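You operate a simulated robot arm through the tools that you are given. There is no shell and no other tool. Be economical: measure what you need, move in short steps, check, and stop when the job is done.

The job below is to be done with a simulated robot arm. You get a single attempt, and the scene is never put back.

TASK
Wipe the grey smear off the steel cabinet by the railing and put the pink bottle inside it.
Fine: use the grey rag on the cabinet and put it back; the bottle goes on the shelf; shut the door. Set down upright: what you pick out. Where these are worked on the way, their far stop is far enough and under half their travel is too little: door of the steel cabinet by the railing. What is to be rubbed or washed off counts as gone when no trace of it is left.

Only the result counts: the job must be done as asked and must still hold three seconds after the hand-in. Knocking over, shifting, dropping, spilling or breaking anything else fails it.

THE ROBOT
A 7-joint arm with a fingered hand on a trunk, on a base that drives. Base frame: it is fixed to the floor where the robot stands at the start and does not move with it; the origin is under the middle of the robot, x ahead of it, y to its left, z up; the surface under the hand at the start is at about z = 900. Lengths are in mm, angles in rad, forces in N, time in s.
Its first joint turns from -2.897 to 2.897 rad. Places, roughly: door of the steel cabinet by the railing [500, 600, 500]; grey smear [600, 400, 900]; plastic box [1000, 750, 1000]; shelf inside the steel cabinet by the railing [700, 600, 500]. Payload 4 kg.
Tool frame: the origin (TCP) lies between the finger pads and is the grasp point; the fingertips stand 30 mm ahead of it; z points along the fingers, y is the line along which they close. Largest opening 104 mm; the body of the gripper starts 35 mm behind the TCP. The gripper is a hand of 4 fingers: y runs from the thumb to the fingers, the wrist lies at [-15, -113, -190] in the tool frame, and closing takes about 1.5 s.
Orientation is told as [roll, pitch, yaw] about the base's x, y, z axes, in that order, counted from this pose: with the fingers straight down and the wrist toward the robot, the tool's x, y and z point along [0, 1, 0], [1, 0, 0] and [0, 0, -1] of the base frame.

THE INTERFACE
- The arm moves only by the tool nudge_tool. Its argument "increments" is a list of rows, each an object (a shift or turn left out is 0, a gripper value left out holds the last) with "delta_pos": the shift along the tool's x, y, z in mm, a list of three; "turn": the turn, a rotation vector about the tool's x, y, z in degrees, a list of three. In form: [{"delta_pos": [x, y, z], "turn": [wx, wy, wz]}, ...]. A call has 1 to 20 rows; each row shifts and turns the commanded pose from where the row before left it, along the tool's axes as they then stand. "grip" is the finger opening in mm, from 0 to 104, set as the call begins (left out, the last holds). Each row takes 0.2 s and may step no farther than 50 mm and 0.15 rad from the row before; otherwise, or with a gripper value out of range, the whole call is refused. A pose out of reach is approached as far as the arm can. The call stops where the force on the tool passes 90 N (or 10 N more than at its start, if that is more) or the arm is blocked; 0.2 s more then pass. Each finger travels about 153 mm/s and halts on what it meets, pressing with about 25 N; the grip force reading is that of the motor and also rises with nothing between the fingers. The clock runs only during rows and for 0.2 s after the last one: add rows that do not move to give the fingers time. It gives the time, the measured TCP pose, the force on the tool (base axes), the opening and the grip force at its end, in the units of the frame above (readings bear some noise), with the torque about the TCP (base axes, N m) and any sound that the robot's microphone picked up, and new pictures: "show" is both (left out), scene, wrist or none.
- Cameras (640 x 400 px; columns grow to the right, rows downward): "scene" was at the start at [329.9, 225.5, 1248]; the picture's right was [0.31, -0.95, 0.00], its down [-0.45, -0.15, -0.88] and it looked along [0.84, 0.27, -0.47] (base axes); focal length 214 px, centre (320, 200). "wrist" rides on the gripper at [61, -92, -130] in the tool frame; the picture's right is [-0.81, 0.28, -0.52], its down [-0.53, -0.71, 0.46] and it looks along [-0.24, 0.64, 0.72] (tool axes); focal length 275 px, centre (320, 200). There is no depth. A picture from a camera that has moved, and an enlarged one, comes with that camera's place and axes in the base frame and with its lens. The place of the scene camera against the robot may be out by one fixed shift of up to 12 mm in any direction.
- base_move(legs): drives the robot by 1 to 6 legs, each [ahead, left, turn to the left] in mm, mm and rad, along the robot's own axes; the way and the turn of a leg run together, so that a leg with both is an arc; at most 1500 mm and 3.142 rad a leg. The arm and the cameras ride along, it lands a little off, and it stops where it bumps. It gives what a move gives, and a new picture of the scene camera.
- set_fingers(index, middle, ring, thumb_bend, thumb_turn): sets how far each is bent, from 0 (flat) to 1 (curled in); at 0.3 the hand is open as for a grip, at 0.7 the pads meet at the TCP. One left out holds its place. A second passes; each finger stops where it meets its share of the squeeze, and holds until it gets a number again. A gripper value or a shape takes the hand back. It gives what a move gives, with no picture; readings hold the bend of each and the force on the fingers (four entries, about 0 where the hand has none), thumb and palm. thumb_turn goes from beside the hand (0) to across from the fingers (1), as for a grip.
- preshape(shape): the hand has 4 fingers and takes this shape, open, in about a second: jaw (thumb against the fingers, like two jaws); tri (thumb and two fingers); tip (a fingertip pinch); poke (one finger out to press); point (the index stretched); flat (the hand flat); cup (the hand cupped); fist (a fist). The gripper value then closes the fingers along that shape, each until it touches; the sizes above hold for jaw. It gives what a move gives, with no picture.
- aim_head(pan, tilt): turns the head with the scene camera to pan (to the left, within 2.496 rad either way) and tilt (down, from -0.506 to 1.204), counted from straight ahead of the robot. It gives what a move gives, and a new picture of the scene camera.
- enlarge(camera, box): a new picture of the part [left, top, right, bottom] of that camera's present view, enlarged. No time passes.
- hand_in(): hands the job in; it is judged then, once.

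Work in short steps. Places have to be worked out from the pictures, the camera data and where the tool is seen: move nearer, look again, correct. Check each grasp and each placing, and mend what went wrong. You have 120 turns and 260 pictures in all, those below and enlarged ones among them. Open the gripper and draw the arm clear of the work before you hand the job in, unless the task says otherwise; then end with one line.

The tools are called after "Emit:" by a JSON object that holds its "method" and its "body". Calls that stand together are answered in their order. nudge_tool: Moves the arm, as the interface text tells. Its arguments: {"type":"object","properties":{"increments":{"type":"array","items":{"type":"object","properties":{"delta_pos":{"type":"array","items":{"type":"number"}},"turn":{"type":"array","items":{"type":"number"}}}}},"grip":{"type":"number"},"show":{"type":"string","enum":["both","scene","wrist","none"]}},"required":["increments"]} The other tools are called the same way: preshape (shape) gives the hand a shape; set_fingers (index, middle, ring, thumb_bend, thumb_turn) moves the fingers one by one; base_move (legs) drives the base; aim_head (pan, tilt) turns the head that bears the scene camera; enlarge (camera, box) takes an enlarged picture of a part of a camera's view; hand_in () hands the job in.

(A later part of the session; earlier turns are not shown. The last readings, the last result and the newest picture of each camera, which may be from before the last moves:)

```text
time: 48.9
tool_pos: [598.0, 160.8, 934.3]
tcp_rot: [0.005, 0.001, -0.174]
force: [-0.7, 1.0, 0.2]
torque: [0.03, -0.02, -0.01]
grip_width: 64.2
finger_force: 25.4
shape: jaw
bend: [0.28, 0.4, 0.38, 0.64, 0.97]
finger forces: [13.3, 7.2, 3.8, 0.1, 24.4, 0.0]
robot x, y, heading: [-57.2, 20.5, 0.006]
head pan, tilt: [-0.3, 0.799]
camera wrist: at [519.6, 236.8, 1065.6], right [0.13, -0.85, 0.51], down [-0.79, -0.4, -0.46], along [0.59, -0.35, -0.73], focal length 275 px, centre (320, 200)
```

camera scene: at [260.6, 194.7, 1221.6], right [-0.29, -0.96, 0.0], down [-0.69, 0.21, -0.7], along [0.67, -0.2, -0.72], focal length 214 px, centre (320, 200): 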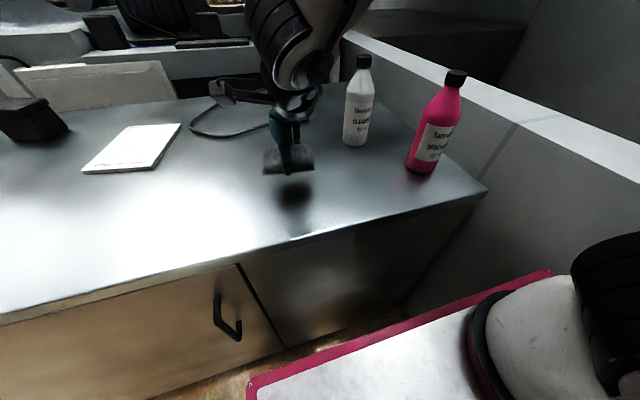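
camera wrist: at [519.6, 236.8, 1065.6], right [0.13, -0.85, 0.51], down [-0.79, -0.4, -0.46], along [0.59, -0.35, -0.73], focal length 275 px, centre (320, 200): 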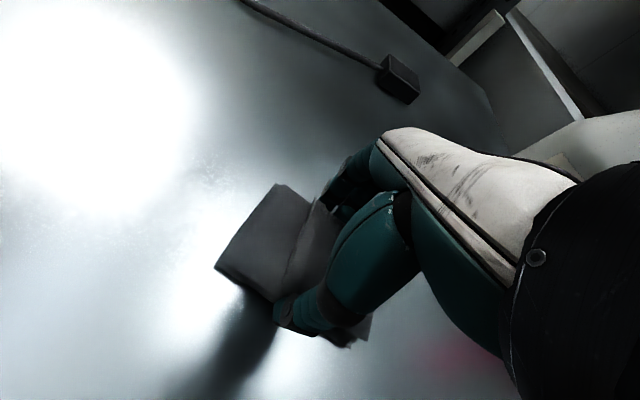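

8 mm off in y; I'll correct, lower the last 2 mm, then open.

Emit:
{"method": "nudge_tool", "body": {"increments": [{"delta_pos": [-8, 0, 0]}, {"delta_pos": [0, 0, 1]}, {"delta_pos": [0, 0, 1]}, {}, {}], "show": "none"}}

Emit:
{"method": "nudge_tool", "body": {"increments": [{}, {}, {}, {}, {}, {}, {"delta_pos": [0, 0, -10]}, {"delta_pos": [0, 0, -30]}, {"delta_pos": [0, 0, -40]}, {"delta_pos": [0, 0, -40]}, {"delta_pos": [0, 0, -40]}, {}], "grip": 104}}

```text
time: 50.1
tool_pos: [598.1, 152.5, 931.3]
tcp_rot: [0.004, 0.002, -0.171]
force: [0.3, 0.5, 0.6]
torque: [0.01, -0.01, 0.03]
grip_width: 64.2
finger_force: 24.8
shape: jaw
bend: [0.28, 0.4, 0.38, 0.64, 0.97]
finger forces: [13.3, 7.3, 3.9, 0.0, 24.4, 0.0]
robot x, y, heading: [-57.8, 19.7, 0.001]
head pan, tilt: [-0.3, 0.799]
```

```text
time: 52.7
tool_pos: [597.3, 152.6, 1091.8]
tcp_rot: [0.003, 0.001, -0.172]
force: [0.3, 0.5, 0.1]
torque: [0.0, 0.01, 0.05]
grip_width: 103.8
finger_force: 0.1
shape: jaw
bend: [0.3, 0.3, 0.3, 0.3, 0.98]
finger forces: [0.1, 0.0, 0.0, 0.0, 0.0, 0.1]
robot x, y, heading: [-58.8, 21.5, 0.001]
head pan, tilt: [-0.3, 0.799]
camera scene: at [260.6, 194.6, 1221.6], right [-0.29, -0.96, 0.0], down [-0.69, 0.21, -0.7], along [0.67, -0.21, -0.72], focal length 214 px, centre (320, 200)
camera wrist: at [517.5, 228.3, 1223.8], right [0.13, -0.85, 0.51], down [-0.8, -0.4, -0.46], along [0.59, -0.35, -0.73], focal length 275 px, centre (320, 200)
```

scene: 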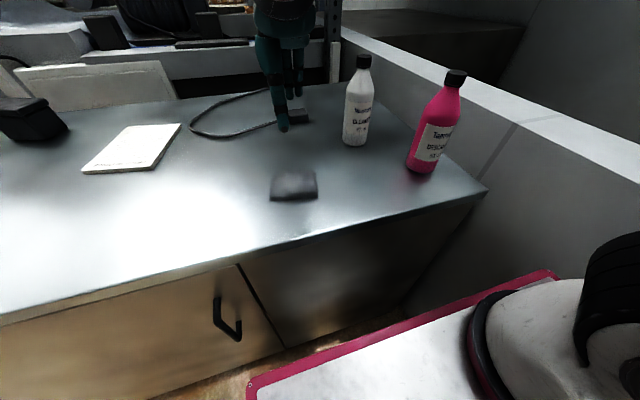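
wrist: 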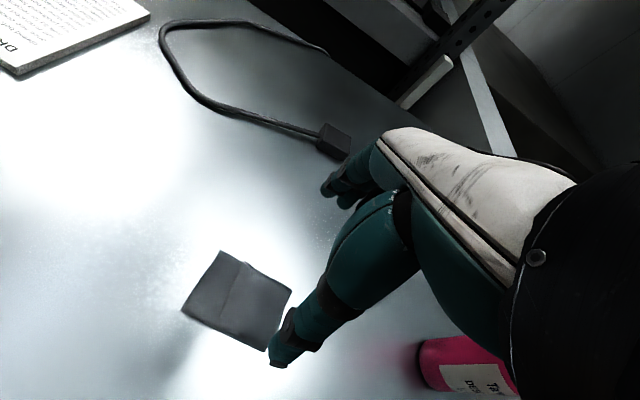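

The rag is back in place, flat. Next, the door: I'll look closely at the handle.

Emit:
{"method": "aim_head", "body": {"pan": 0.55, "tilt": 1.0}}

Emit:
{"method": "enlarge", "body": {"camera": "scene", "box": [240, 150, 440, 350]}}

```text
time: 53.9
tool_pos: [596.9, 151.6, 1092.2]
tcp_rot: [0.004, 0.002, -0.174]
force: [0.6, -0.7, 0.4]
torque: [-0.01, 0.0, -0.03]
grip_width: 103.9
finger_force: 0.1
shape: jaw
bend: [0.3, 0.3, 0.3, 0.3, 0.98]
finger forces: [0.0, 0.1, 0.0, 0.0, 0.1, 0.0]
robot x, y, heading: [-60.0, 23.3, 0.007]
head pan, tilt: [0.55, 1.0]
camera scene: at [242.9, 254.8, 1206.5], right [0.52, -0.85, 0.0], down [-0.72, -0.44, -0.54], along [0.46, 0.28, -0.84], focal length 214 px, centre (320, 200)
```

scene: 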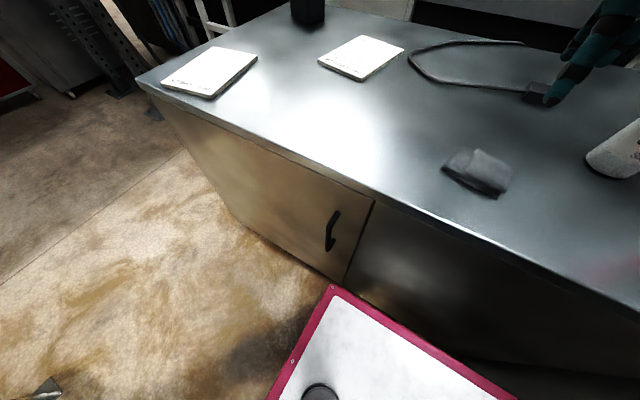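

```text
2.00 times, centred on (340, 250) of scene
camera zoom: at [242.9, 254.8, 1206.5], right [0.52, -0.85, 0.0], down [-0.72, -0.44, -0.54], along [0.46, 0.28, -0.84], focal length 429 px, centre (280, 100)
```

zoom: 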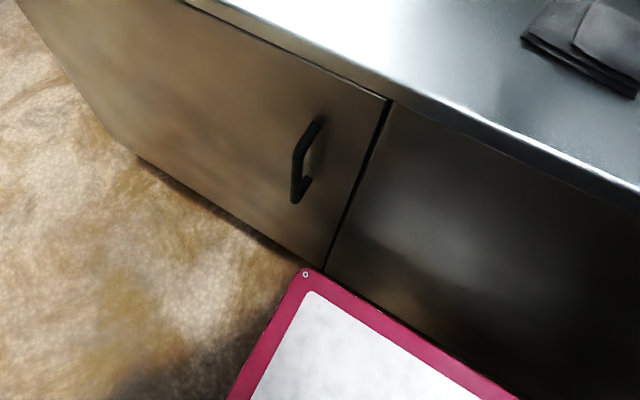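

Handle: vertical bar at about (429,347), z 608–755, standing ~45 mm off the door. I'll draw the hand back and begin pitching it to point forward; also check behind me before backing up.

Emit:
{"method": "nudge_tool", "body": {"increments": [{"delta_pos": [0, 0, -20], "turn": [0, 0, -5]}, {"delta_pos": [0, -20, -20], "turn": [0, 0, -5]}, {"delta_pos": [0, -40, 0]}, {"delta_pos": [0, -40, 0]}, {"turn": [-8, 0, 0]}, {"turn": [-8, 0, 0]}, {"turn": [-8, 0, 0]}, {"turn": [-8, 0, 0]}, {"turn": [-8, 0, 0]}, {}], "show": "none"}}

Emit:
{"method": "aim_head", "body": {"pan": 2.45, "tilt": 0.6}}

Emit:
{"method": "aim_head", "body": {"pan": -2.45, "tilt": 0.6}}

```text
time: 56.1
tool_pos: [504.8, 172.9, 1147.8]
tcp_rot: [0.005, -0.699, -0.003]
force: [-0.2, 0.3, -0.3]
torque: [0.03, 0.02, 0.02]
grip_width: 103.7
finger_force: 0.0
shape: jaw
bend: [0.3, 0.3, 0.3, 0.3, 0.98]
finger forces: [0.0, 0.0, 0.1, 0.1, 0.0, 0.1]
out of reach, approached as far as the arm can: row 8, 9
robot x, y, heading: [-58.4, 23.4, -0.003]
head pan, tilt: [0.55, 1.0]
```

```text
time: 58.0
tool_pos: [505.2, 172.6, 1146.7]
tcp_rot: [0.005, -0.696, -0.004]
force: [0.7, 0.2, -1.0]
torque: [-0.02, -0.02, 0.01]
grip_width: 103.8
finger_force: 0.1
shape: jaw
bend: [0.3, 0.3, 0.3, 0.3, 0.98]
finger forces: [0.1, 0.0, 0.0, 0.1, 0.0, 0.0]
robot x, y, heading: [-56.9, 25.2, 0.005]
head pan, tilt: [2.45, 0.6]
camera scene: at [115.4, 274.6, 1238.5], right [0.64, 0.77, 0.0], down [0.44, -0.36, -0.83], along [-0.64, 0.53, -0.56], focal length 214 px, centre (320, 200)
```

scene: 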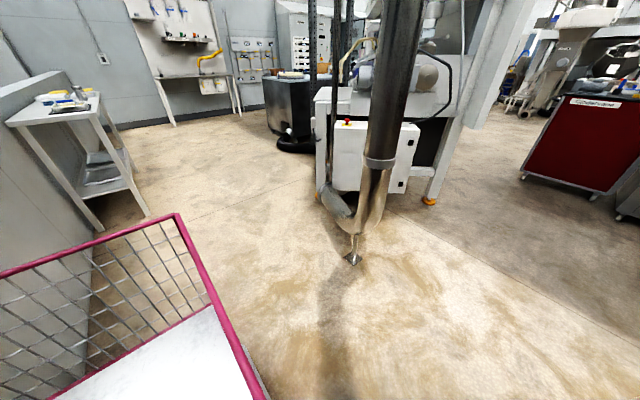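

```text
time: 61.8
tool_pos: [506.9, 170.3, 1146.3]
tcp_rot: [0.001, -0.693, -0.006]
force: [1.2, -0.3, 0.3]
torque: [-0.03, 0.0, 0.01]
grip_width: 103.9
finger_force: 0.2
shape: jaw
bend: [0.3, 0.3, 0.3, 0.3, 0.98]
finger forces: [0.1, 0.0, 0.0, 0.0, 0.0, 0.0]
robot x, y, heading: [-59.8, 24.7, 0.004]
head pan, tilt: [-2.45, 0.6]
camera scene: at [260.9, 261.2, 1238.7], right [0.48, -0.87, 0.0], down [-0.49, -0.27, -0.83], along [0.72, 0.4, -0.56], focal length 214 px, centre (320, 200)
```

scene: 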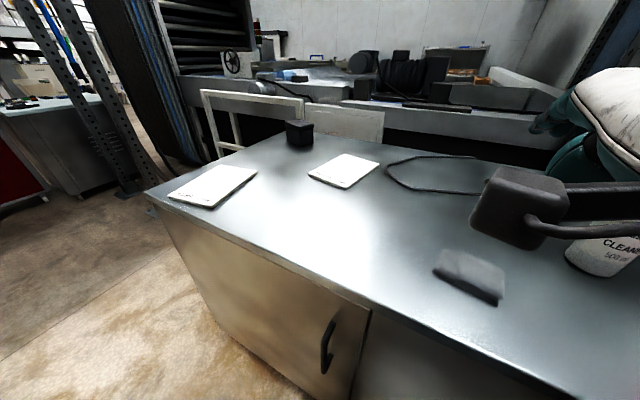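

Floor behind is free for well over half a metre. I'll back up 200 mm so there's room to point the hand forward at the handle.

Emit:
{"method": "base_move", "body": {"legs": [[-200, 0, 0]]}}

Emit:
{"method": "nudge_tool", "body": {"increments": [{"turn": [-8, 0, 0]}, {"turn": [-8, 0, 0]}, {"turn": [-8, 0, 0]}, {"turn": [-8, 0, 0]}, {"turn": [-8, 0, 0]}, {"turn": [-8, 0, 0]}, {}], "show": "none"}}

```text
time: 63.4
tool_pos: [307.1, 170.7, 1145.1]
tcp_rot: [0.001, -0.694, -0.008]
force: [-0.9, 0.2, -0.4]
torque: [0.0, 0.0, -0.04]
grip_width: 104.0
finger_force: 0.0
shape: jaw
bend: [0.3, 0.3, 0.3, 0.3, 0.98]
finger forces: [0.0, 0.0, 0.0, 0.0, 0.0, 0.1]
robot x, y, heading: [-259.3, 17.8, 0.0]
head pan, tilt: [-2.45, 0.6]
camera scene: at [61.6, 261.0, 1238.6], right [0.49, -0.87, 0.0], down [-0.49, -0.27, -0.83], along [0.72, 0.4, -0.56], focal length 214 px, centre (320, 200)
```

scene: 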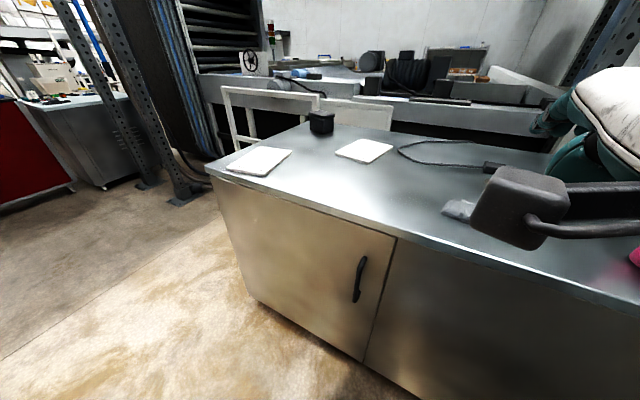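

```text
time: 65.2
tool_pos: [351.8, 190.7, 1165.2]
tcp_rot: [-0.047, -1.472, -0.061]
force: [-0.4, 0.4, 0.5]
torque: [0.0, -0.01, 0.0]
grip_width: 104.1
finger_force: 0.1
shape: jaw
bend: [0.3, 0.3, 0.3, 0.3, 0.98]
finger forces: [0.0, 0.0, 0.1, 0.0, 0.0, 0.0]
out of reach, approached as far as the arm can: row 1, 2, 3, 4, 5, 6
robot x, y, heading: [-257.6, 20.8, 0.0]
head pan, tilt: [-2.45, 0.6]
stopped in row 7: the arm was blocked; the commanded pose is now the measured one
```

The arm needs lower height for this pose. I'll re-aim the head and lower the hand in front of the cabinet, keeping fingers clear of its face.

Emit:
{"method": "aim_head", "body": {"pan": 0.4, "tilt": 0.6}}

Emit:
{"method": "nudge_tool", "body": {"increments": [{"delta_pos": [0, -30, 0]}, {"delta_pos": [0, -40, 0]}, {"delta_pos": [0, -40, 0]}, {"delta_pos": [10, -40, 0]}, {"delta_pos": [10, -40, 0]}, {}], "show": "scene"}}

```text
time: 67.7
tool_pos: [349.2, 194.1, 1163.8]
tcp_rot: [-0.077, -1.469, -0.019]
force: [-0.2, -0.1, -0.6]
torque: [-0.02, 0.01, -0.02]
grip_width: 103.9
finger_force: 0.1
shape: jaw
bend: [0.3, 0.3, 0.3, 0.3, 0.98]
finger forces: [0.0, 0.0, 0.0, 0.0, 0.1, 0.0]
robot x, y, heading: [-257.8, 20.5, 0.0]
head pan, tilt: [0.4, 0.6]
camera scene: at [64.5, 254.4, 1237.3], right [0.41, -0.91, 0.0], down [-0.52, -0.24, -0.82], along [0.74, 0.34, -0.58], focal length 214 px, centre (320, 200)
```

scene: 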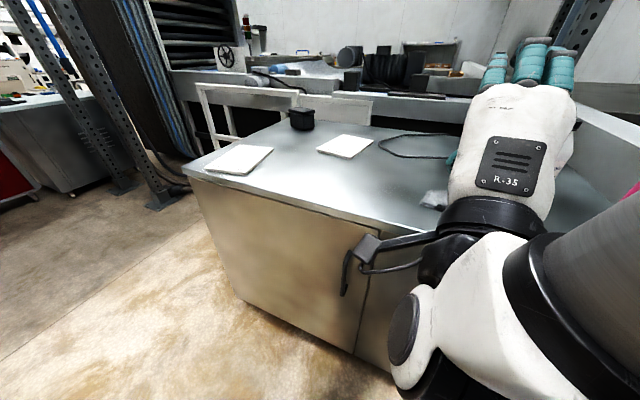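

```text
time: 69.1
tool_pos: [344.1, 204.5, 976.0]
tcp_rot: [-0.033, -1.479, -0.098]
force: [-0.3, 0.0, 0.6]
torque: [0.0, 0.0, 0.01]
grip_width: 103.9
finger_force: 0.1
shape: jaw
bend: [0.3, 0.3, 0.3, 0.3, 0.98]
finger forces: [0.0, 0.0, 0.1, 0.0, 0.1, 0.1]
robot x, y, heading: [-259.9, 19.5, 0.0]
head pan, tilt: [0.4, 0.6]
camera scene: at [-76.0, 281.5, 1241.3], right [0.72, 0.69, 0.0], down [0.37, -0.39, -0.84], along [-0.58, 0.61, -0.54], focal length 214 px, centre (320, 200)
```

scene: 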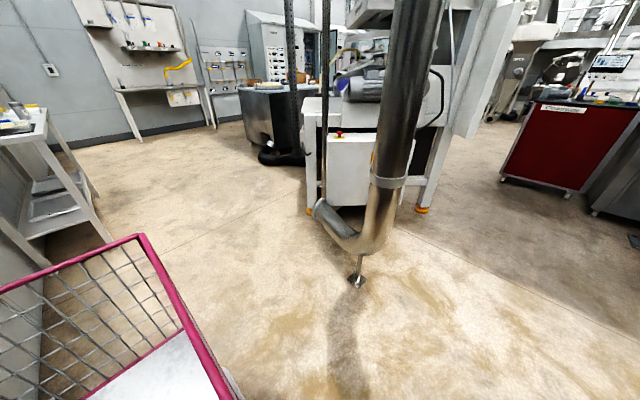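

The head got deflected; I'll re-aim it.

Emit:
{"method": "aim_head", "body": {"pan": 0.35, "tilt": 0.6}}

```text
time: 69.8
tool_pos: [343.7, 204.5, 976.1]
tcp_rot: [-0.048, -1.477, -0.08]
force: [-0.2, -0.8, 0.9]
torque: [0.01, 0.0, 0.01]
grip_width: 104.0
finger_force: 0.0
shape: jaw
bend: [0.3, 0.3, 0.3, 0.3, 0.98]
finger forces: [0.0, 0.0, 0.0, 0.0, 0.0, 0.0]
robot x, y, heading: [-258.3, 22.5, 0.001]
head pan, tilt: [0.351, 0.6]
camera scene: at [-76.1, 281.1, 1240.9], right [0.72, 0.7, 0.0], down [0.38, -0.39, -0.84], along [-0.59, 0.6, -0.54], focal length 214 px, centre (320, 200)
```

scene: 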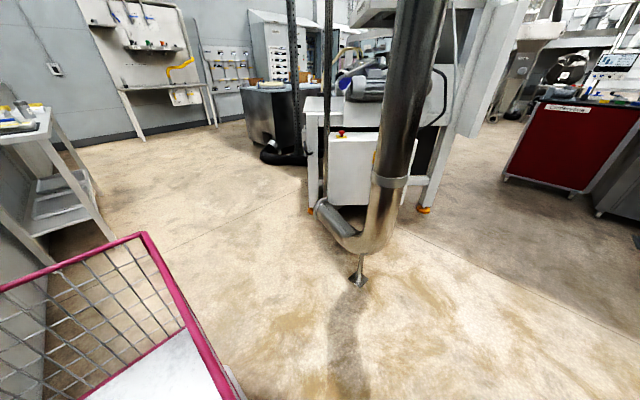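

The head seems obstructed by the arm; I'll continue lowering the hand, which should free it, then re-aim.

Emit:
{"method": "nudge_tool", "body": {"increments": [{"delta_pos": [0, -40, 0]}, {"delta_pos": [0, -40, 0]}, {"delta_pos": [0, -40, 0]}, {"delta_pos": [0, -40, 0]}, {"delta_pos": [0, -40, 0]}, {}], "show": "wrist"}}

Emit:
{"method": "aim_head", "body": {"pan": 0.3, "tilt": 0.6}}

```text
time: 70.9
tool_pos: [369.5, 197.3, 852.5]
tcp_rot: [2.766, -1.507, -2.923]
force: [-0.5, 0.0, 0.1]
torque: [0.0, -0.02, 0.01]
grip_width: 104.1
finger_force: 0.1
shape: jaw
bend: [0.3, 0.3, 0.3, 0.3, 0.98]
finger forces: [0.0, 0.1, 0.1, 0.0, 0.1, 0.0]
robot x, y, heading: [-257.4, 21.7, -0.001]
head pan, tilt: [0.351, 0.6]
stopped in row 5: the arm was blocked; the commanded pose is now the measured one
camera wrist: at [255.3, 280.3, 755.5], right [-0.65, -0.72, 0.22], down [0.41, -0.59, -0.7], along [0.64, -0.36, 0.68], focal length 275 px, centre (320, 200)
```

wrist: 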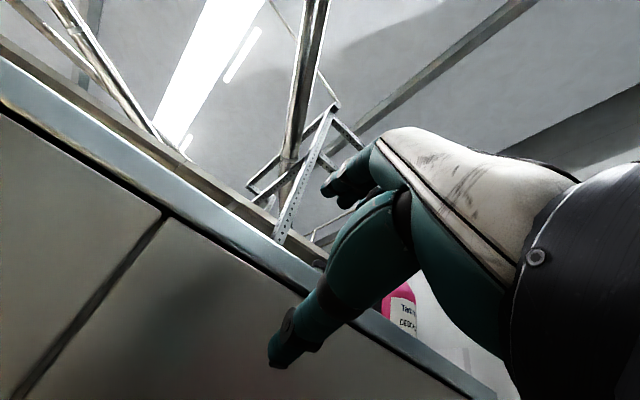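

```text
time: 71.5
tool_pos: [367.9, 198.0, 851.9]
tcp_rot: [2.752, -1.508, -2.91]
force: [-0.6, -0.6, 0.0]
torque: [0.02, -0.01, 0.02]
grip_width: 103.8
finger_force: 0.0
shape: jaw
bend: [0.3, 0.3, 0.3, 0.3, 0.98]
finger forces: [0.0, 0.1, 0.1, 0.0, 0.1, 0.1]
robot x, y, heading: [-256.8, 22.6, 0.002]
head pan, tilt: [0.3, 0.6]
camera scene: at [71.1, 244.2, 1237.8], right [0.3, -0.95, 0.0], down [-0.54, -0.17, -0.82], along [0.79, 0.24, -0.57], focal length 214 px, centre (320, 200)
```

scene: 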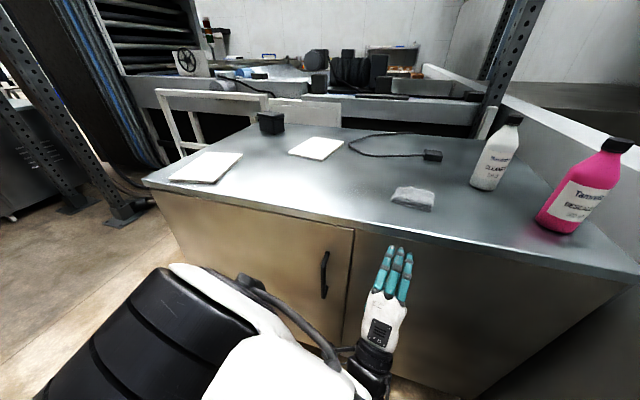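

Head is free again. Now I'll roll the hand about its axis so that fingers close horizontally (thumb to the right).

Emit:
{"method": "nudge_tool", "body": {"increments": [{"turn": [0, 0, -8]}, {"turn": [0, 0, -8]}, {"turn": [0, 0, -8]}, {"turn": [0, 0, -8]}, {"turn": [0, 0, -8]}, {"turn": [0, 0, -8]}, {}], "show": "scene"}}

```text
time: 73.3
tool_pos: [384.6, 174.1, 853.2]
tcp_rot: [-1.648, -0.755, 1.401]
force: [-0.4, 1.2, 0.3]
torque: [0.0, 0.01, 0.01]
grip_width: 103.9
finger_force: 0.0
shape: jaw
bend: [0.3, 0.3, 0.3, 0.3, 0.98]
finger forces: [0.0, 0.0, 0.0, 0.0, 0.0, 0.0]
robot x, y, heading: [-255.5, 18.9, 0.001]
head pan, tilt: [0.3, 0.6]
stopped in row 7: the arm was blocked; the commanded pose is now the measured one
camera scene: at [68.8, 244.4, 1238.5], right [0.3, -0.95, 0.0], down [-0.54, -0.17, -0.83], along [0.79, 0.25, -0.56], focal length 214 px, centre (320, 200)
```

scene: 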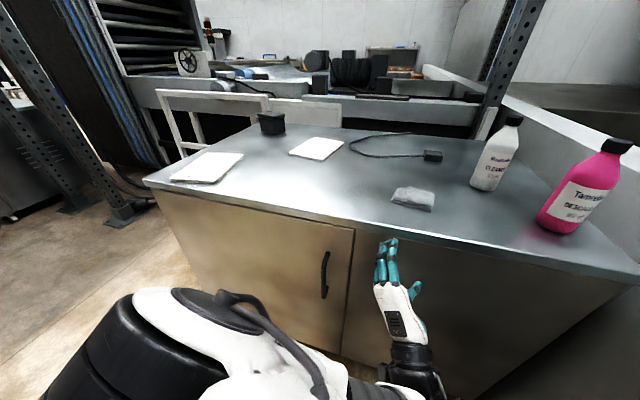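

Orientation is halfway rolled, pointing forward. I'll back off 40 mm, and continue rolling.

Emit:
{"method": "nudge_tool", "body": {"increments": [{"delta_pos": [-4, -3, -20]}, {"delta_pos": [-4, -3, -20], "turn": [0, 0, -5]}, {"turn": [0, 0, -8]}, {"turn": [0, 0, -8]}, {"turn": [0, 0, -8]}, {"turn": [0, 0, -8]}, {"turn": [0, 0, -5]}, {}], "show": "scene"}}

```text
time: 74.5
tool_pos: [380.7, 124.7, 851.0]
tcp_rot: [-1.64, -0.259, 1.222]
force: [-0.2, 0.4, 0.2]
torque: [-0.02, -0.01, -0.02]
grip_width: 104.0
finger_force: 0.1
shape: jaw
bend: [0.3, 0.3, 0.3, 0.3, 0.98]
finger forces: [0.1, 0.1, 0.0, 0.0, 0.1, 0.0]
out of reach, approached as far as the arm can: row 5, 6
robot x, y, heading: [-261.5, 20.2, 0.007]
head pan, tilt: [0.3, 0.6]
stopped in row 6: the arm was blocked; the commanded pose is now the measured one
camera scene: at [69.5, 244.1, 1238.3], right [0.3, -0.96, 0.0], down [-0.54, -0.17, -0.82], along [0.79, 0.24, -0.57], focal length 214 px, centre (320, 200)
```

scene: 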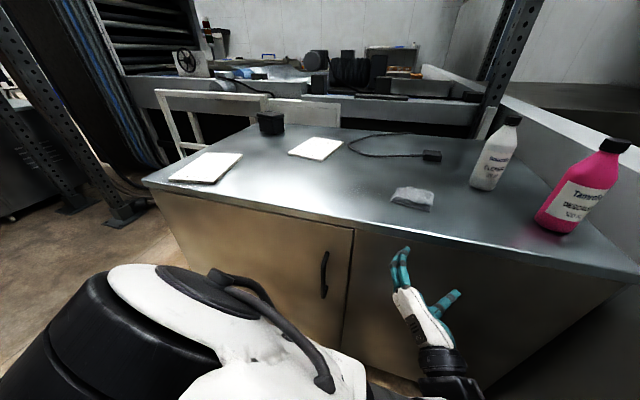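

The hand points forward and 20° right, fingers nearly horizontal — suited to the door's swing. I'll move toward a pre-grasp spot in front of the handle in steps.

Emit:
{"method": "nudge_tool", "body": {"increments": [{"delta_pos": [30, 25, -20]}, {"delta_pos": [30, 25, -20]}, {"delta_pos": [30, 25, -20]}, {"delta_pos": [30, 25, -20]}, {}], "show": "scene"}}

```text
time: 76.0
tool_pos: [411.3, 221.5, 771.3]
tcp_rot: [-1.671, -0.279, 1.094]
force: [0.2, 0.7, 0.3]
torque: [0.02, 0.05, 0.01]
grip_width: 103.7
finger_force: 0.1
shape: jaw
bend: [0.3, 0.3, 0.3, 0.3, 0.98]
finger forces: [0.0, 0.0, 0.0, 0.0, 0.0, 0.0]
robot x, y, heading: [-254.4, 17.3, 0.005]
head pan, tilt: [0.3, 0.6]
stopped in row 5: the arm was blocked; the commanded pose is now the measured one
camera scene: at [70.2, 244.0, 1238.1], right [0.3, -0.95, 0.0], down [-0.54, -0.17, -0.82], along [0.79, 0.25, -0.57], focal length 214 px, centre (320, 200)
```

scene: 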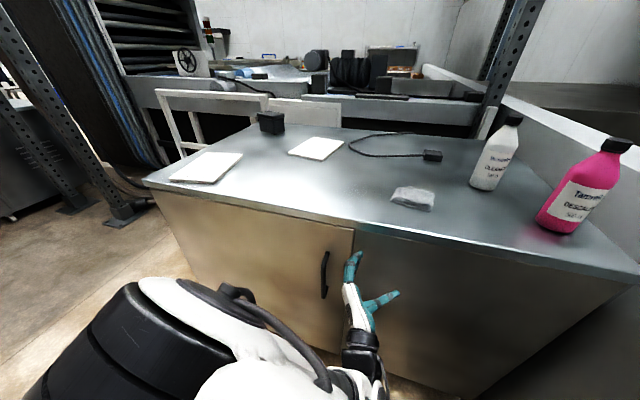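

The arm is folded too close to the robot. I'll back up another 150 mm to gain room, then continue.

Emit:
{"method": "base_move", "body": {"legs": [[-150, 0, 0]]}}

Emit:
{"method": "nudge_tool", "body": {"increments": [{"delta_pos": [15, 30, 0]}, {"delta_pos": [15, 30, 20]}, {"delta_pos": [15, 30, 20]}, {"delta_pos": [15, 20, 20]}, {}], "show": "scene"}}

```text
time: 77.3
tool_pos: [258.3, 221.8, 771.3]
tcp_rot: [-1.67, -0.277, 1.096]
force: [0.2, 0.0, -0.1]
torque: [-0.01, 0.01, -0.01]
grip_width: 104.1
finger_force: 0.1
shape: jaw
bend: [0.3, 0.3, 0.3, 0.3, 0.97]
finger forces: [0.1, 0.0, 0.0, 0.1, 0.0, 0.0]
robot x, y, heading: [-409.0, 21.6, 0.003]
head pan, tilt: [0.3, 0.6]
camera scene: at [-81.1, 244.0, 1238.0], right [0.3, -0.95, 0.0], down [-0.54, -0.17, -0.82], along [0.79, 0.25, -0.57], focal length 214 px, centre (320, 200)
```

scene: 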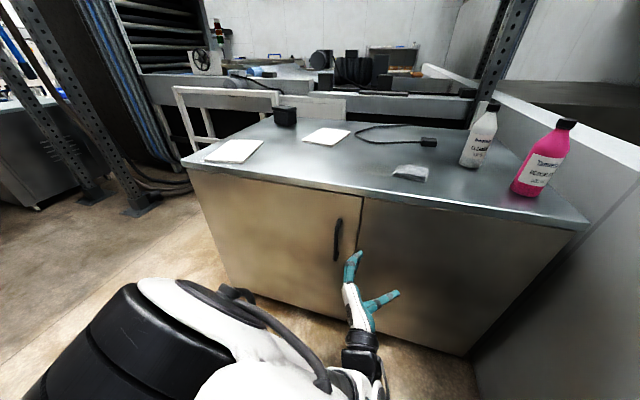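

```text
time: 78.5
tool_pos: [372.5, 299.3, 750.8]
tcp_rot: [-1.673, -0.278, 1.098]
force: [0.6, -0.5, -0.6]
torque: [0.01, 0.02, -0.01]
grip_width: 103.9
finger_force: 0.1
shape: jaw
bend: [0.3, 0.3, 0.3, 0.3, 0.97]
finger forces: [0.0, 0.1, 0.1, 0.1, 0.1, 0.0]
robot x, y, heading: [-411.9, 20.9, 0.005]
head pan, tilt: [0.3, 0.6]
camera scene: at [-82.9, 244.4, 1238.4], right [0.3, -0.95, 0.0], down [-0.54, -0.17, -0.82], along [0.79, 0.25, -0.57], focal length 214 px, centre (320, 200)
```

scene: 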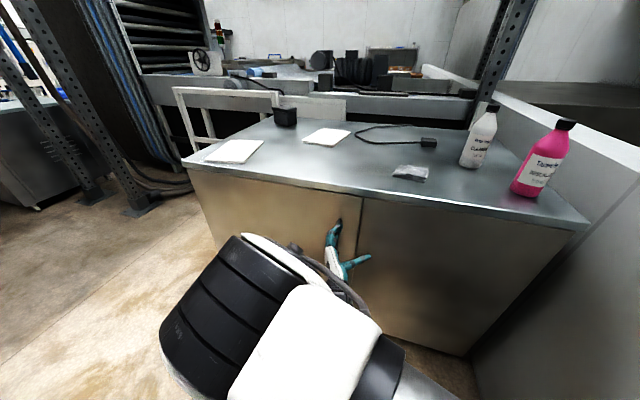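

Arm follows well now. I'll straighten the orientation (less yaw to the right, level the roll), then look at the wrist view.

Emit:
{"method": "nudge_tool", "body": {"increments": [{"turn": [-7.5, 0, 0]}, {"turn": [-7.5, 0, 0]}, {"turn": [0, 0, -8]}, {"turn": [0, 0, -8]}, {}]}}

```text
time: 79.7
tool_pos: [372.3, 300.4, 751.4]
tcp_rot: [-1.736, 0.034, 1.322]
force: [0.1, 0.1, -0.3]
torque: [0.0, -0.01, -0.02]
grip_width: 103.8
finger_force: 0.1
shape: jaw
bend: [0.3, 0.3, 0.3, 0.3, 0.97]
finger forces: [0.0, 0.1, 0.0, 0.0, 0.1, 0.0]
robot x, y, heading: [-411.3, 19.4, -0.001]
head pan, tilt: [0.3, 0.6]
camera scene: at [-82.9, 244.3, 1238.5], right [0.3, -0.95, 0.0], down [-0.54, -0.17, -0.83], along [0.79, 0.25, -0.57], focal length 214 px, centre (320, 200)
camera wrist: at [233.3, 237.5, 673.5], right [-0.55, 0.45, 0.7], down [0.18, -0.76, 0.63], along [0.82, 0.47, 0.34], focal length 275 px, centre (320, 200)
```

scene: 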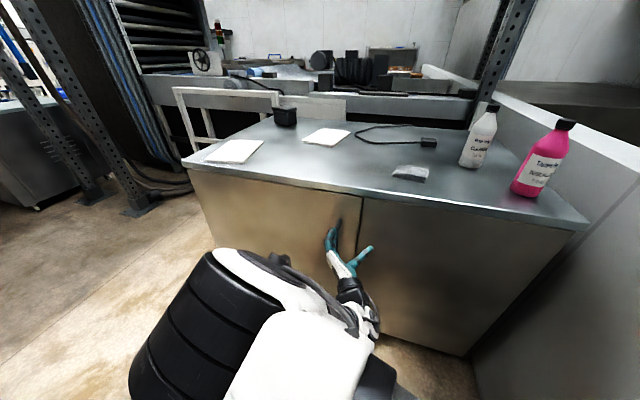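
wrist: 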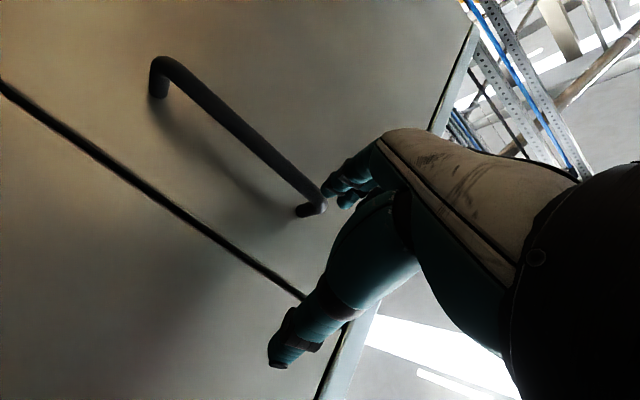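

The wrist view puts the bar at y≈350, z 603–761. I'll back off, level the pitch, shift sideways and down so the open fingers face the bar.

Emit:
{"method": "nudge_tool", "body": {"increments": [{"delta_pos": [0, 0, -45]}, {"turn": [0, 8, 0]}, {"delta_pos": [20, 22, 0]}, {"delta_pos": [25, 22, 0]}, {"delta_pos": [25, 22, 0]}, {}]}}

```text
time: 81.1
tool_pos: [346.3, 372.1, 670.8]
tcp_rot: [-1.596, 0.035, 1.319]
force: [0.1, 0.3, 0.5]
torque: [0.01, 0.0, 0.01]
grip_width: 104.0
finger_force: 0.1
shape: jaw
bend: [0.3, 0.3, 0.3, 0.3, 0.97]
finger forces: [0.1, 0.0, 0.0, 0.1, 0.1, 0.1]
robot x, y, heading: [-410.8, 18.5, -0.003]
head pan, tilt: [0.3, 0.6]
camera scene: at [-82.9, 244.3, 1238.4], right [0.3, -0.95, 0.0], down [-0.54, -0.17, -0.82], along [0.79, 0.25, -0.57], focal length 214 px, centre (320, 200)
camera wrist: at [198.1, 313.4, 610.9], right [-0.45, 0.43, 0.79], down [0.25, -0.78, 0.57], along [0.86, 0.45, 0.24], focal length 275 px, centre (320, 200)
```

scene: 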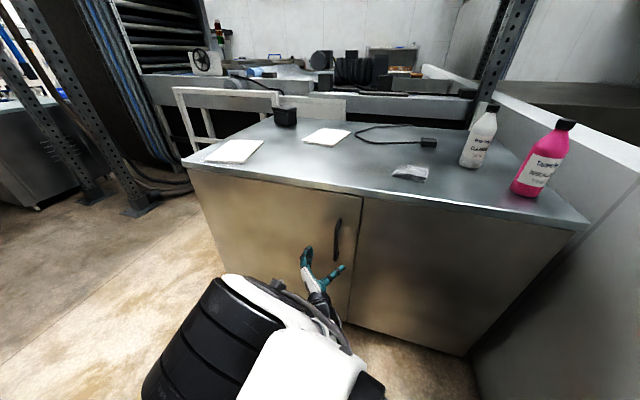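
wrist: 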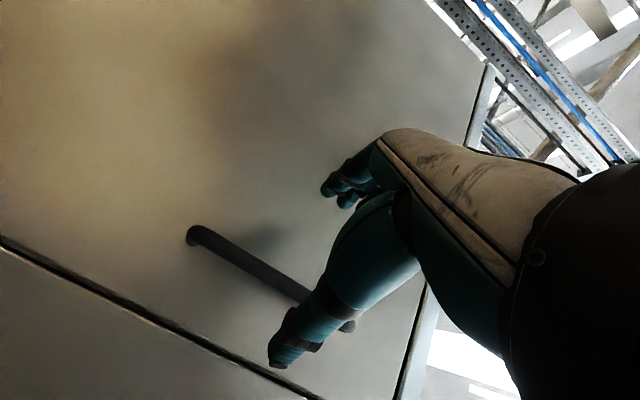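

Lined up: advancing along tool z reaches y≈351 at the bar. Moving forward 78 mm.

Emit:
{"method": "nudge_tool", "body": {"increments": [{"delta_pos": [-8, 0, 30]}, {"delta_pos": [0, 0, 25]}, {"delta_pos": [0, 0, 15]}, {"delta_pos": [0, 0, 8]}, {}]}}

```text
time: 82.3
tool_pos: [421.7, 353.5, 680.5]
tcp_rot: [-1.598, 0.035, 1.32]
force: [0.5, -0.5, 0.0]
torque: [0.01, -0.02, -0.01]
grip_width: 103.8
finger_force: 0.0
shape: jaw
bend: [0.3, 0.3, 0.3, 0.3, 0.97]
finger forces: [0.0, 0.0, 0.0, 0.0, 0.0, 0.1]
robot x, y, heading: [-409.4, 19.8, 0.004]
head pan, tilt: [0.3, 0.6]
camera scene: at [-82.9, 244.3, 1238.4], right [0.3, -0.95, 0.0], down [-0.54, -0.17, -0.82], along [0.79, 0.25, -0.57], focal length 214 px, centre (320, 200)
camera wrist: at [273.6, 294.3, 621.2], right [-0.45, 0.43, 0.79], down [0.25, -0.78, 0.57], along [0.86, 0.45, 0.24], focal length 275 px, centre (320, 200)
```

scene: 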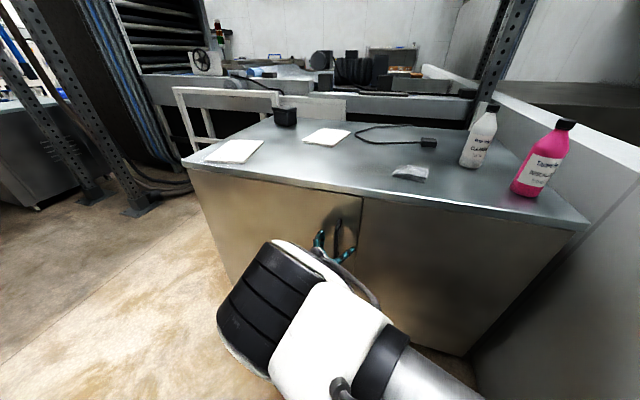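
wrist: 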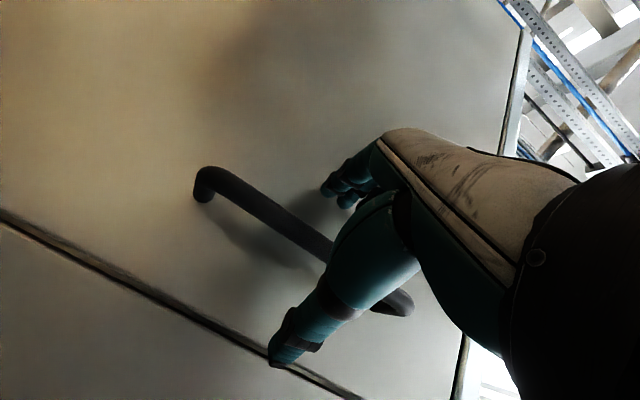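

The bar lies between thumb and fingers. Closing on it.

Emit:
{"method": "nudge_tool", "body": {"increments": [{}, {}, {}, {}, {}, {}, {}, {}], "grip": 0, "show": "wrist"}}

```text
time: 84.1
tool_pos: [421.4, 352.8, 681.8]
tcp_rot: [-1.597, 0.036, 1.317]
force: [0.8, -6.9, 0.5]
torque: [-0.02, 0.03, -0.07]
grip_width: 1.6
finger_force: 24.7
shape: jaw
bend: [0.7, 0.7, 0.7, 0.74, 1.0]
finger forces: [1.7, 3.7, 1.8, 0.1, 23.3, 0.0]
robot x, y, heading: [-408.9, 20.7, 0.005]
head pan, tilt: [0.3, 0.6]
camera wrist: at [273.5, 293.9, 621.2], right [-0.45, 0.43, 0.79], down [0.25, -0.78, 0.57], along [0.86, 0.45, 0.24], focal length 275 px, centre (320, 200)
```

wrist: 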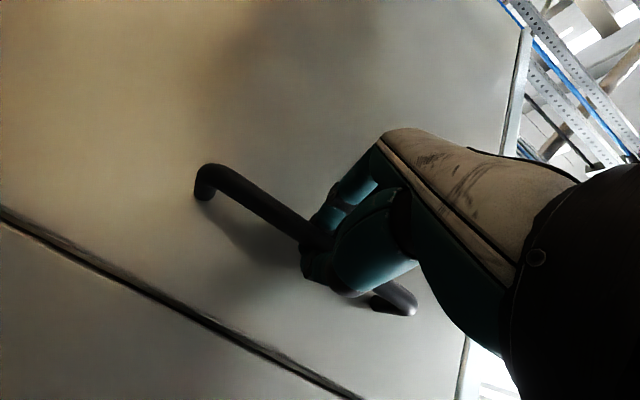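

Fingers are wrapped around the bar. I'll pull gently 40 mm to test the door.

Emit:
{"method": "nudge_tool", "body": {"increments": [{"delta_pos": [0, -2.5, -10]}, {"delta_pos": [0, -2.5, -10]}, {"delta_pos": [0, -2.5, -10]}, {"delta_pos": [0, -2.5, -10]}, {}], "show": "scene"}}

```text
time: 85.3
tool_pos: [380.5, 354.3, 681.1]
tcp_rot: [-1.596, 0.032, 1.322]
force: [2.0, 5.9, 3.1]
torque: [-0.05, 0.03, 0.09]
grip_width: 1.8
finger_force: 24.9
shape: jaw
bend: [0.7, 0.7, 0.7, 0.76, 1.0]
finger forces: [7.0, 0.0, 2.9, 0.0, 17.2, 0.0]
robot x, y, heading: [-411.5, 22.2, -0.001]
head pan, tilt: [0.3, 0.6]
camera scene: at [-83.0, 244.6, 1238.5], right [0.3, -0.95, 0.0], down [-0.54, -0.17, -0.83], along [0.79, 0.25, -0.56], focal length 214 px, centre (320, 200)
```

scene: 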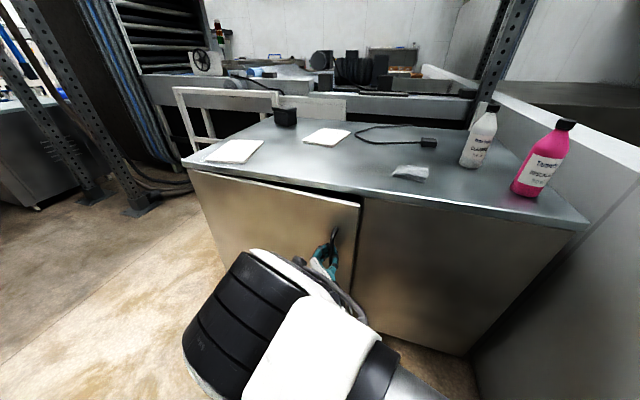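

The door is opening. Continuing the pull along the arc.

Emit:
{"method": "nudge_tool", "body": {"increments": [{"delta_pos": [0, -1, -20]}, {"delta_pos": [0, -1, -20]}, {"delta_pos": [0, 0, -20]}, {"delta_pos": [0, 0, -20]}, {"delta_pos": [0, 1, -20]}, {"delta_pos": [0, 1, -20]}, {}], "show": "scene"}}

```text
time: 86.9
tool_pos: [263.1, 382.6, 677.6]
tcp_rot: [-1.598, 0.036, 1.32]
force: [-0.3, -0.7, 0.3]
torque: [-0.02, 0.0, -0.02]
grip_width: 1.5
finger_force: 25.3
shape: jaw
bend: [0.7, 0.7, 0.7, 0.76, 1.0]
finger forces: [0.1, 0.0, 0.0, 0.0, 0.0, 0.0]
robot x, y, heading: [-411.1, 23.4, 0.002]
head pan, tilt: [0.3, 0.6]
camera scene: at [-82.9, 244.3, 1238.5], right [0.3, -0.95, 0.0], down [-0.54, -0.17, -0.83], along [0.79, 0.25, -0.56], focal length 214 px, centre (320, 200)
```

scene: 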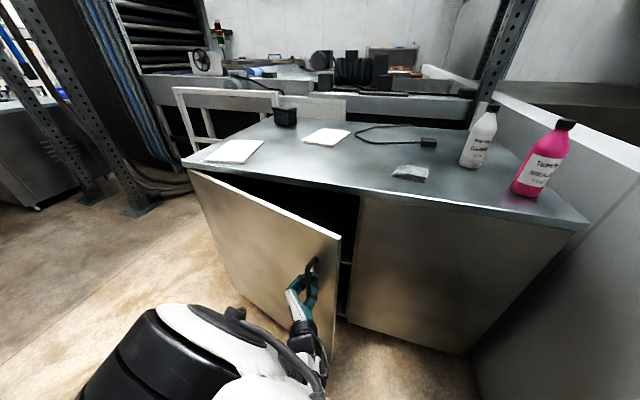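

About 16° open. Continuing the pull, with the hand yawing with the door.

Emit:
{"method": "nudge_tool", "body": {"increments": [{"delta_pos": [0, 3, -20], "turn": [3, 0, 0]}, {"delta_pos": [0, 3, -20], "turn": [3, 0, 0]}, {"delta_pos": [0, 3, -20], "turn": [3, 0, 0]}, {"delta_pos": [0, 3, -20], "turn": [3, 0, 0]}, {}], "show": "scene"}}

```text
time: 88.3
tool_pos: [224.3, 390.3, 670.1]
tcp_rot: [-1.61, 0.038, 1.042]
force: [1.7, 1.9, -0.3]
torque: [0.0, 0.01, -0.01]
grip_width: 1.1
finger_force: 24.8
shape: jaw
bend: [0.7, 0.7, 0.7, 0.76, 1.0]
finger forces: [0.5, 0.0, 1.6, 0.1, 0.1, 0.0]
robot x, y, heading: [-415.6, 21.8, 0.003]
head pan, tilt: [0.3, 0.6]
stopped in row 5: the arm was blocked; the commanded pose is now the measured one
camera scene: at [-83.0, 244.4, 1238.4], right [0.3, -0.95, 0.0], down [-0.54, -0.17, -0.83], along [0.79, 0.25, -0.57], focal length 214 px, centre (320, 200)
```

scene: 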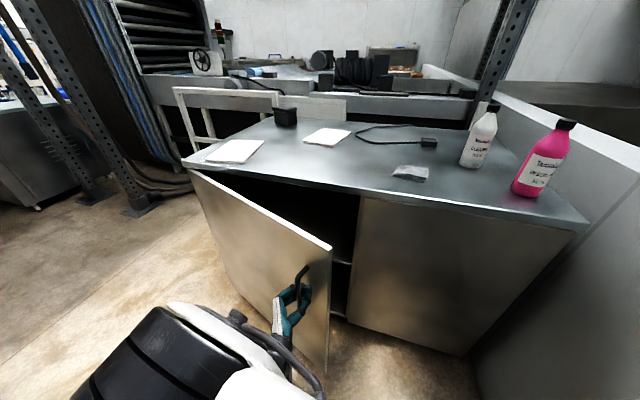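

The arm is folded to its limit; I'll keep the grip and use the base to pull: back and slightly left along the arc.

Emit:
{"method": "base_move", "body": {"legs": [[-100, 42, 0]]}}

```text
time: 89.5
tool_pos: [125.5, 436.5, 669.6]
tcp_rot: [-1.611, 0.036, 1.044]
force: [30.9, 42.6, 1.4]
torque: [0.21, -0.02, -1.02]
grip_width: 3.7
finger_force: 24.6
shape: jaw
bend: [0.72, 0.7, 0.7, 0.77, 1.0]
finger forces: [73.0, 7.5, 6.3, 0.1, 0.1, 0.0]
robot x, y, heading: [-514.8, 63.9, 0.002]
head pan, tilt: [0.3, 0.6]
camera scene: at [-183.1, 287.9, 1238.1], right [0.3, -0.95, 0.0], down [-0.54, -0.17, -0.82], along [0.79, 0.24, -0.57], focal length 214 px, centre (320, 200)
```

scene: 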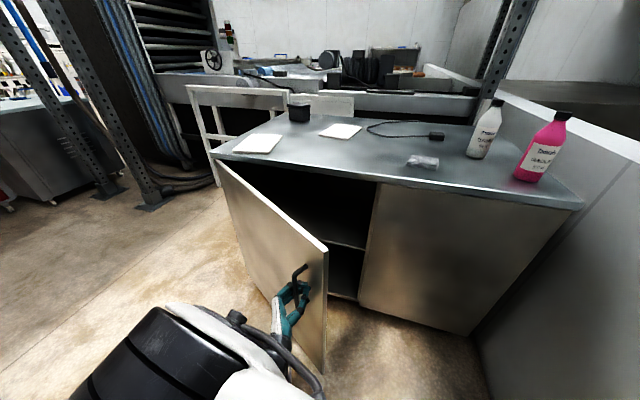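

The door is ~30° open with some lateral strain. I'll relieve it, release the handle, and then push the door from inside.

Emit:
{"method": "nudge_tool", "body": {"increments": [{"delta_pos": [0, 8, 4]}, {"delta_pos": [0, 5, 2]}, {}], "show": "none"}}

Emit:
{"method": "nudge_tool", "body": {"increments": [{}, {}, {}, {}, {}, {}], "grip": 104}}

```text
time: 90.3
tool_pos: [135.6, 444.7, 671.3]
tcp_rot: [-1.611, 0.035, 1.046]
force: [0.9, 1.0, -0.7]
torque: [-0.01, 0.01, -0.01]
grip_width: 0.8
finger_force: 24.9
shape: jaw
bend: [0.7, 0.7, 0.7, 0.77, 1.0]
finger forces: [0.1, 0.0, 0.7, 0.1, 0.0, 0.1]
robot x, y, heading: [-509.5, 61.0, 0.003]
head pan, tilt: [0.3, 0.6]
```

```text
time: 91.7
tool_pos: [135.9, 444.0, 671.4]
tcp_rot: [-1.61, 0.035, 1.045]
force: [-0.9, 0.2, 0.3]
torque: [0.0, 0.0, 0.0]
grip_width: 103.9
finger_force: 0.1
shape: jaw
bend: [0.3, 0.3, 0.3, 0.3, 0.98]
finger forces: [0.0, 0.1, 0.1, 0.1, 0.0, 0.0]
robot x, y, heading: [-509.3, 58.4, 0.0]
head pan, tilt: [0.3, 0.6]
camera scene: at [-183.7, 287.0, 1238.4], right [0.3, -0.95, 0.0], down [-0.54, -0.17, -0.83], along [0.79, 0.25, -0.57], focal length 214 px, centre (320, 200)
camera wrist: at [-21.6, 427.6, 608.6], right [-0.32, 0.54, 0.78], down [0.03, -0.82, 0.58], along [0.95, 0.21, 0.25], focal length 275 px, centre (320, 200)
```

scene: 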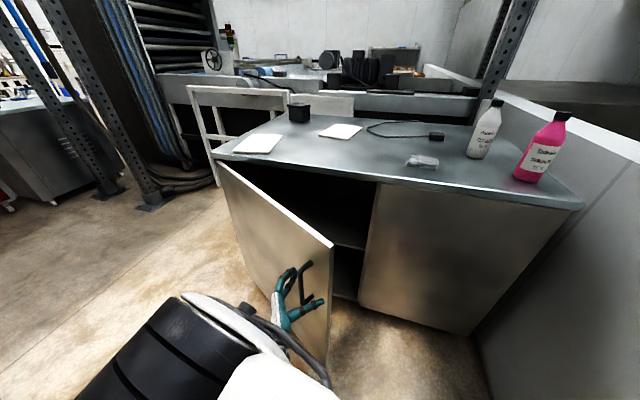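
wrist: 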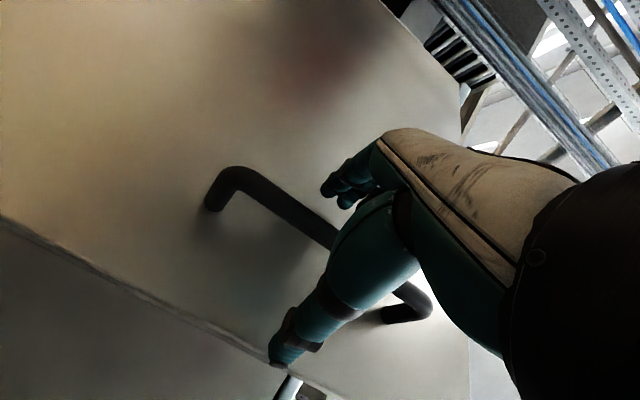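

Door at ~28°. I'll retreat along the hand's axis and shift right, to go around the free edge.

Emit:
{"method": "base_move", "body": {"legs": [[-90, 45, 0], [0, -100, 0]]}}

Emit:
{"method": "nudge_tool", "body": {"increments": [{"delta_pos": [0, -20, 20], "turn": [-5, 0, 0]}, {"delta_pos": [0, -35, 20], "turn": [-5, 0, 0]}, {"delta_pos": [0, -35, 15], "turn": [-5, 0, 0]}, {"delta_pos": [0, -35, 10], "turn": [-5, 0, 0]}, {"delta_pos": [0, -35, 5]}, {"delta_pos": [0, -35, 0]}, {}]}}

```text
time: 93.6
tool_pos: [46.8, 391.9, 669.7]
tcp_rot: [-1.611, 0.034, 1.049]
force: [0.6, 0.1, -0.7]
torque: [0.01, 0.03, -0.01]
grip_width: 103.6
finger_force: 0.0
shape: jaw
bend: [0.3, 0.3, 0.3, 0.3, 0.98]
finger forces: [0.0, 0.0, 0.0, 0.0, 0.1, 0.0]
robot x, y, heading: [-599.5, 9.1, -0.001]
head pan, tilt: [0.3, 0.6]
camera scene: at [-273.1, 233.6, 1238.4], right [0.3, -0.95, 0.0], down [-0.54, -0.17, -0.83], along [0.79, 0.25, -0.57], focal length 214 px, centre (320, 200)
```

scene: 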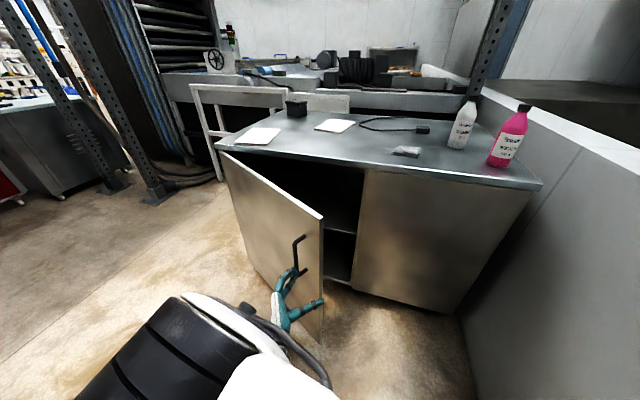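

```text
time: 95.2
tool_pos: [63.5, 186.8, 689.5]
tcp_rot: [-1.604, 0.02, 1.388]
force: [0.6, 0.6, 0.2]
torque: [-0.05, 0.04, 0.01]
grip_width: 103.9
finger_force: 0.1
shape: jaw
bend: [0.3, 0.3, 0.3, 0.3, 0.98]
finger forces: [0.0, 0.0, 0.0, 0.0, 0.0, 0.0]
robot x, y, heading: [-596.9, 8.7, 0.0]
head pan, tilt: [0.3, 0.6]
camera scene: at [-269.7, 237.1, 1236.7], right [0.3, -0.95, 0.0], down [-0.54, -0.17, -0.82], along [0.79, 0.24, -0.57], focal length 214 px, centre (320, 200)
camera wrist: at [-80.4, 119.5, 626.9], right [-0.48, 0.39, 0.79], down [0.3, -0.77, 0.56], along [0.82, 0.51, 0.25], focal length 275 px, centre (320, 200)
```

scene: 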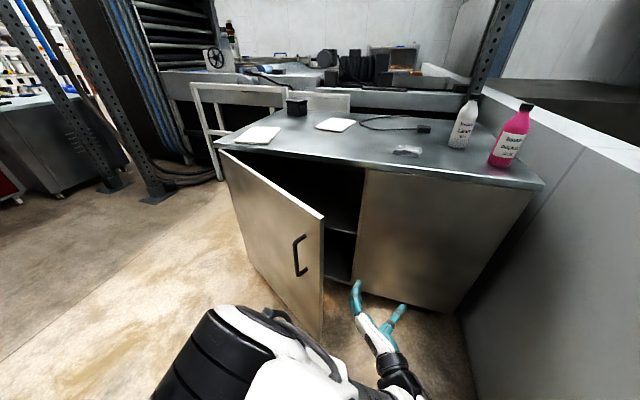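
wrist: 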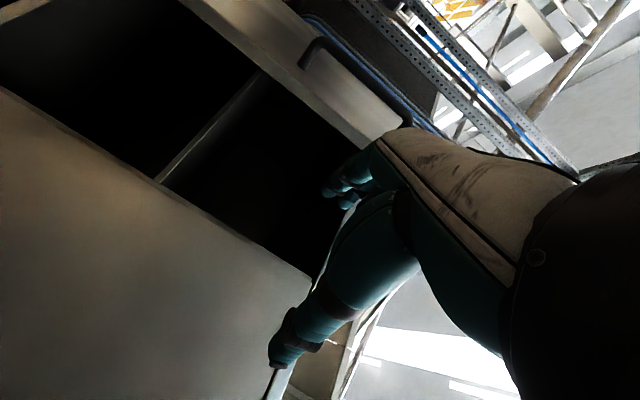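

Hand is clear to the right of the door. I'll close the fingers, extend forward past the free edge, then move left to push the inner face.

Emit:
{"method": "nudge_tool", "body": {"increments": [{"delta_pos": [0, 5, 40]}, {"delta_pos": [0, 10, 45]}, {"delta_pos": [0, 10, 45]}, {"delta_pos": [0, 10, 45]}, {"delta_pos": [0, 20, 30]}, {"delta_pos": [0, 40, 0]}, {"delta_pos": [0, 40, 0]}, {}], "grip": 0, "show": "scene"}}

```text
time: 97.0
tool_pos: [278.4, 277.1, 681.1]
tcp_rot: [-1.597, 0.048, 1.394]
force: [-0.2, -1.1, 0.5]
torque: [0.0, 0.02, 0.01]
grip_width: 0.0
finger_force: 25.0
shape: jaw
bend: [0.7, 0.7, 0.7, 0.46, 1.0]
finger forces: [0.0, 0.0, 0.1, 0.0, 0.1, 0.0]
robot x, y, heading: [-597.9, 7.3, 0.002]
head pan, tilt: [0.3, 0.6]
camera scene: at [-273.0, 233.5, 1238.4], right [0.3, -0.95, 0.0], down [-0.54, -0.17, -0.82], along [0.79, 0.25, -0.57], focal length 214 px, centre (320, 200)
```

scene: 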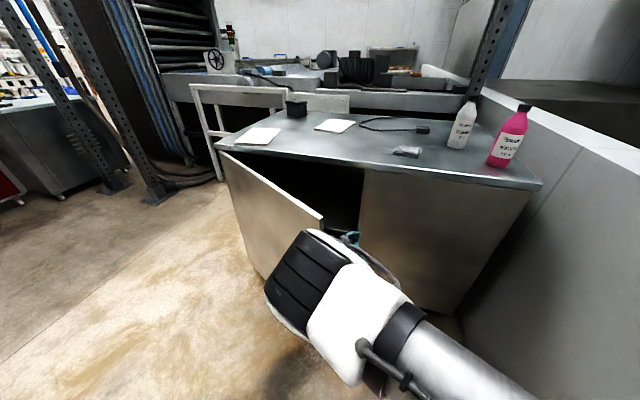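

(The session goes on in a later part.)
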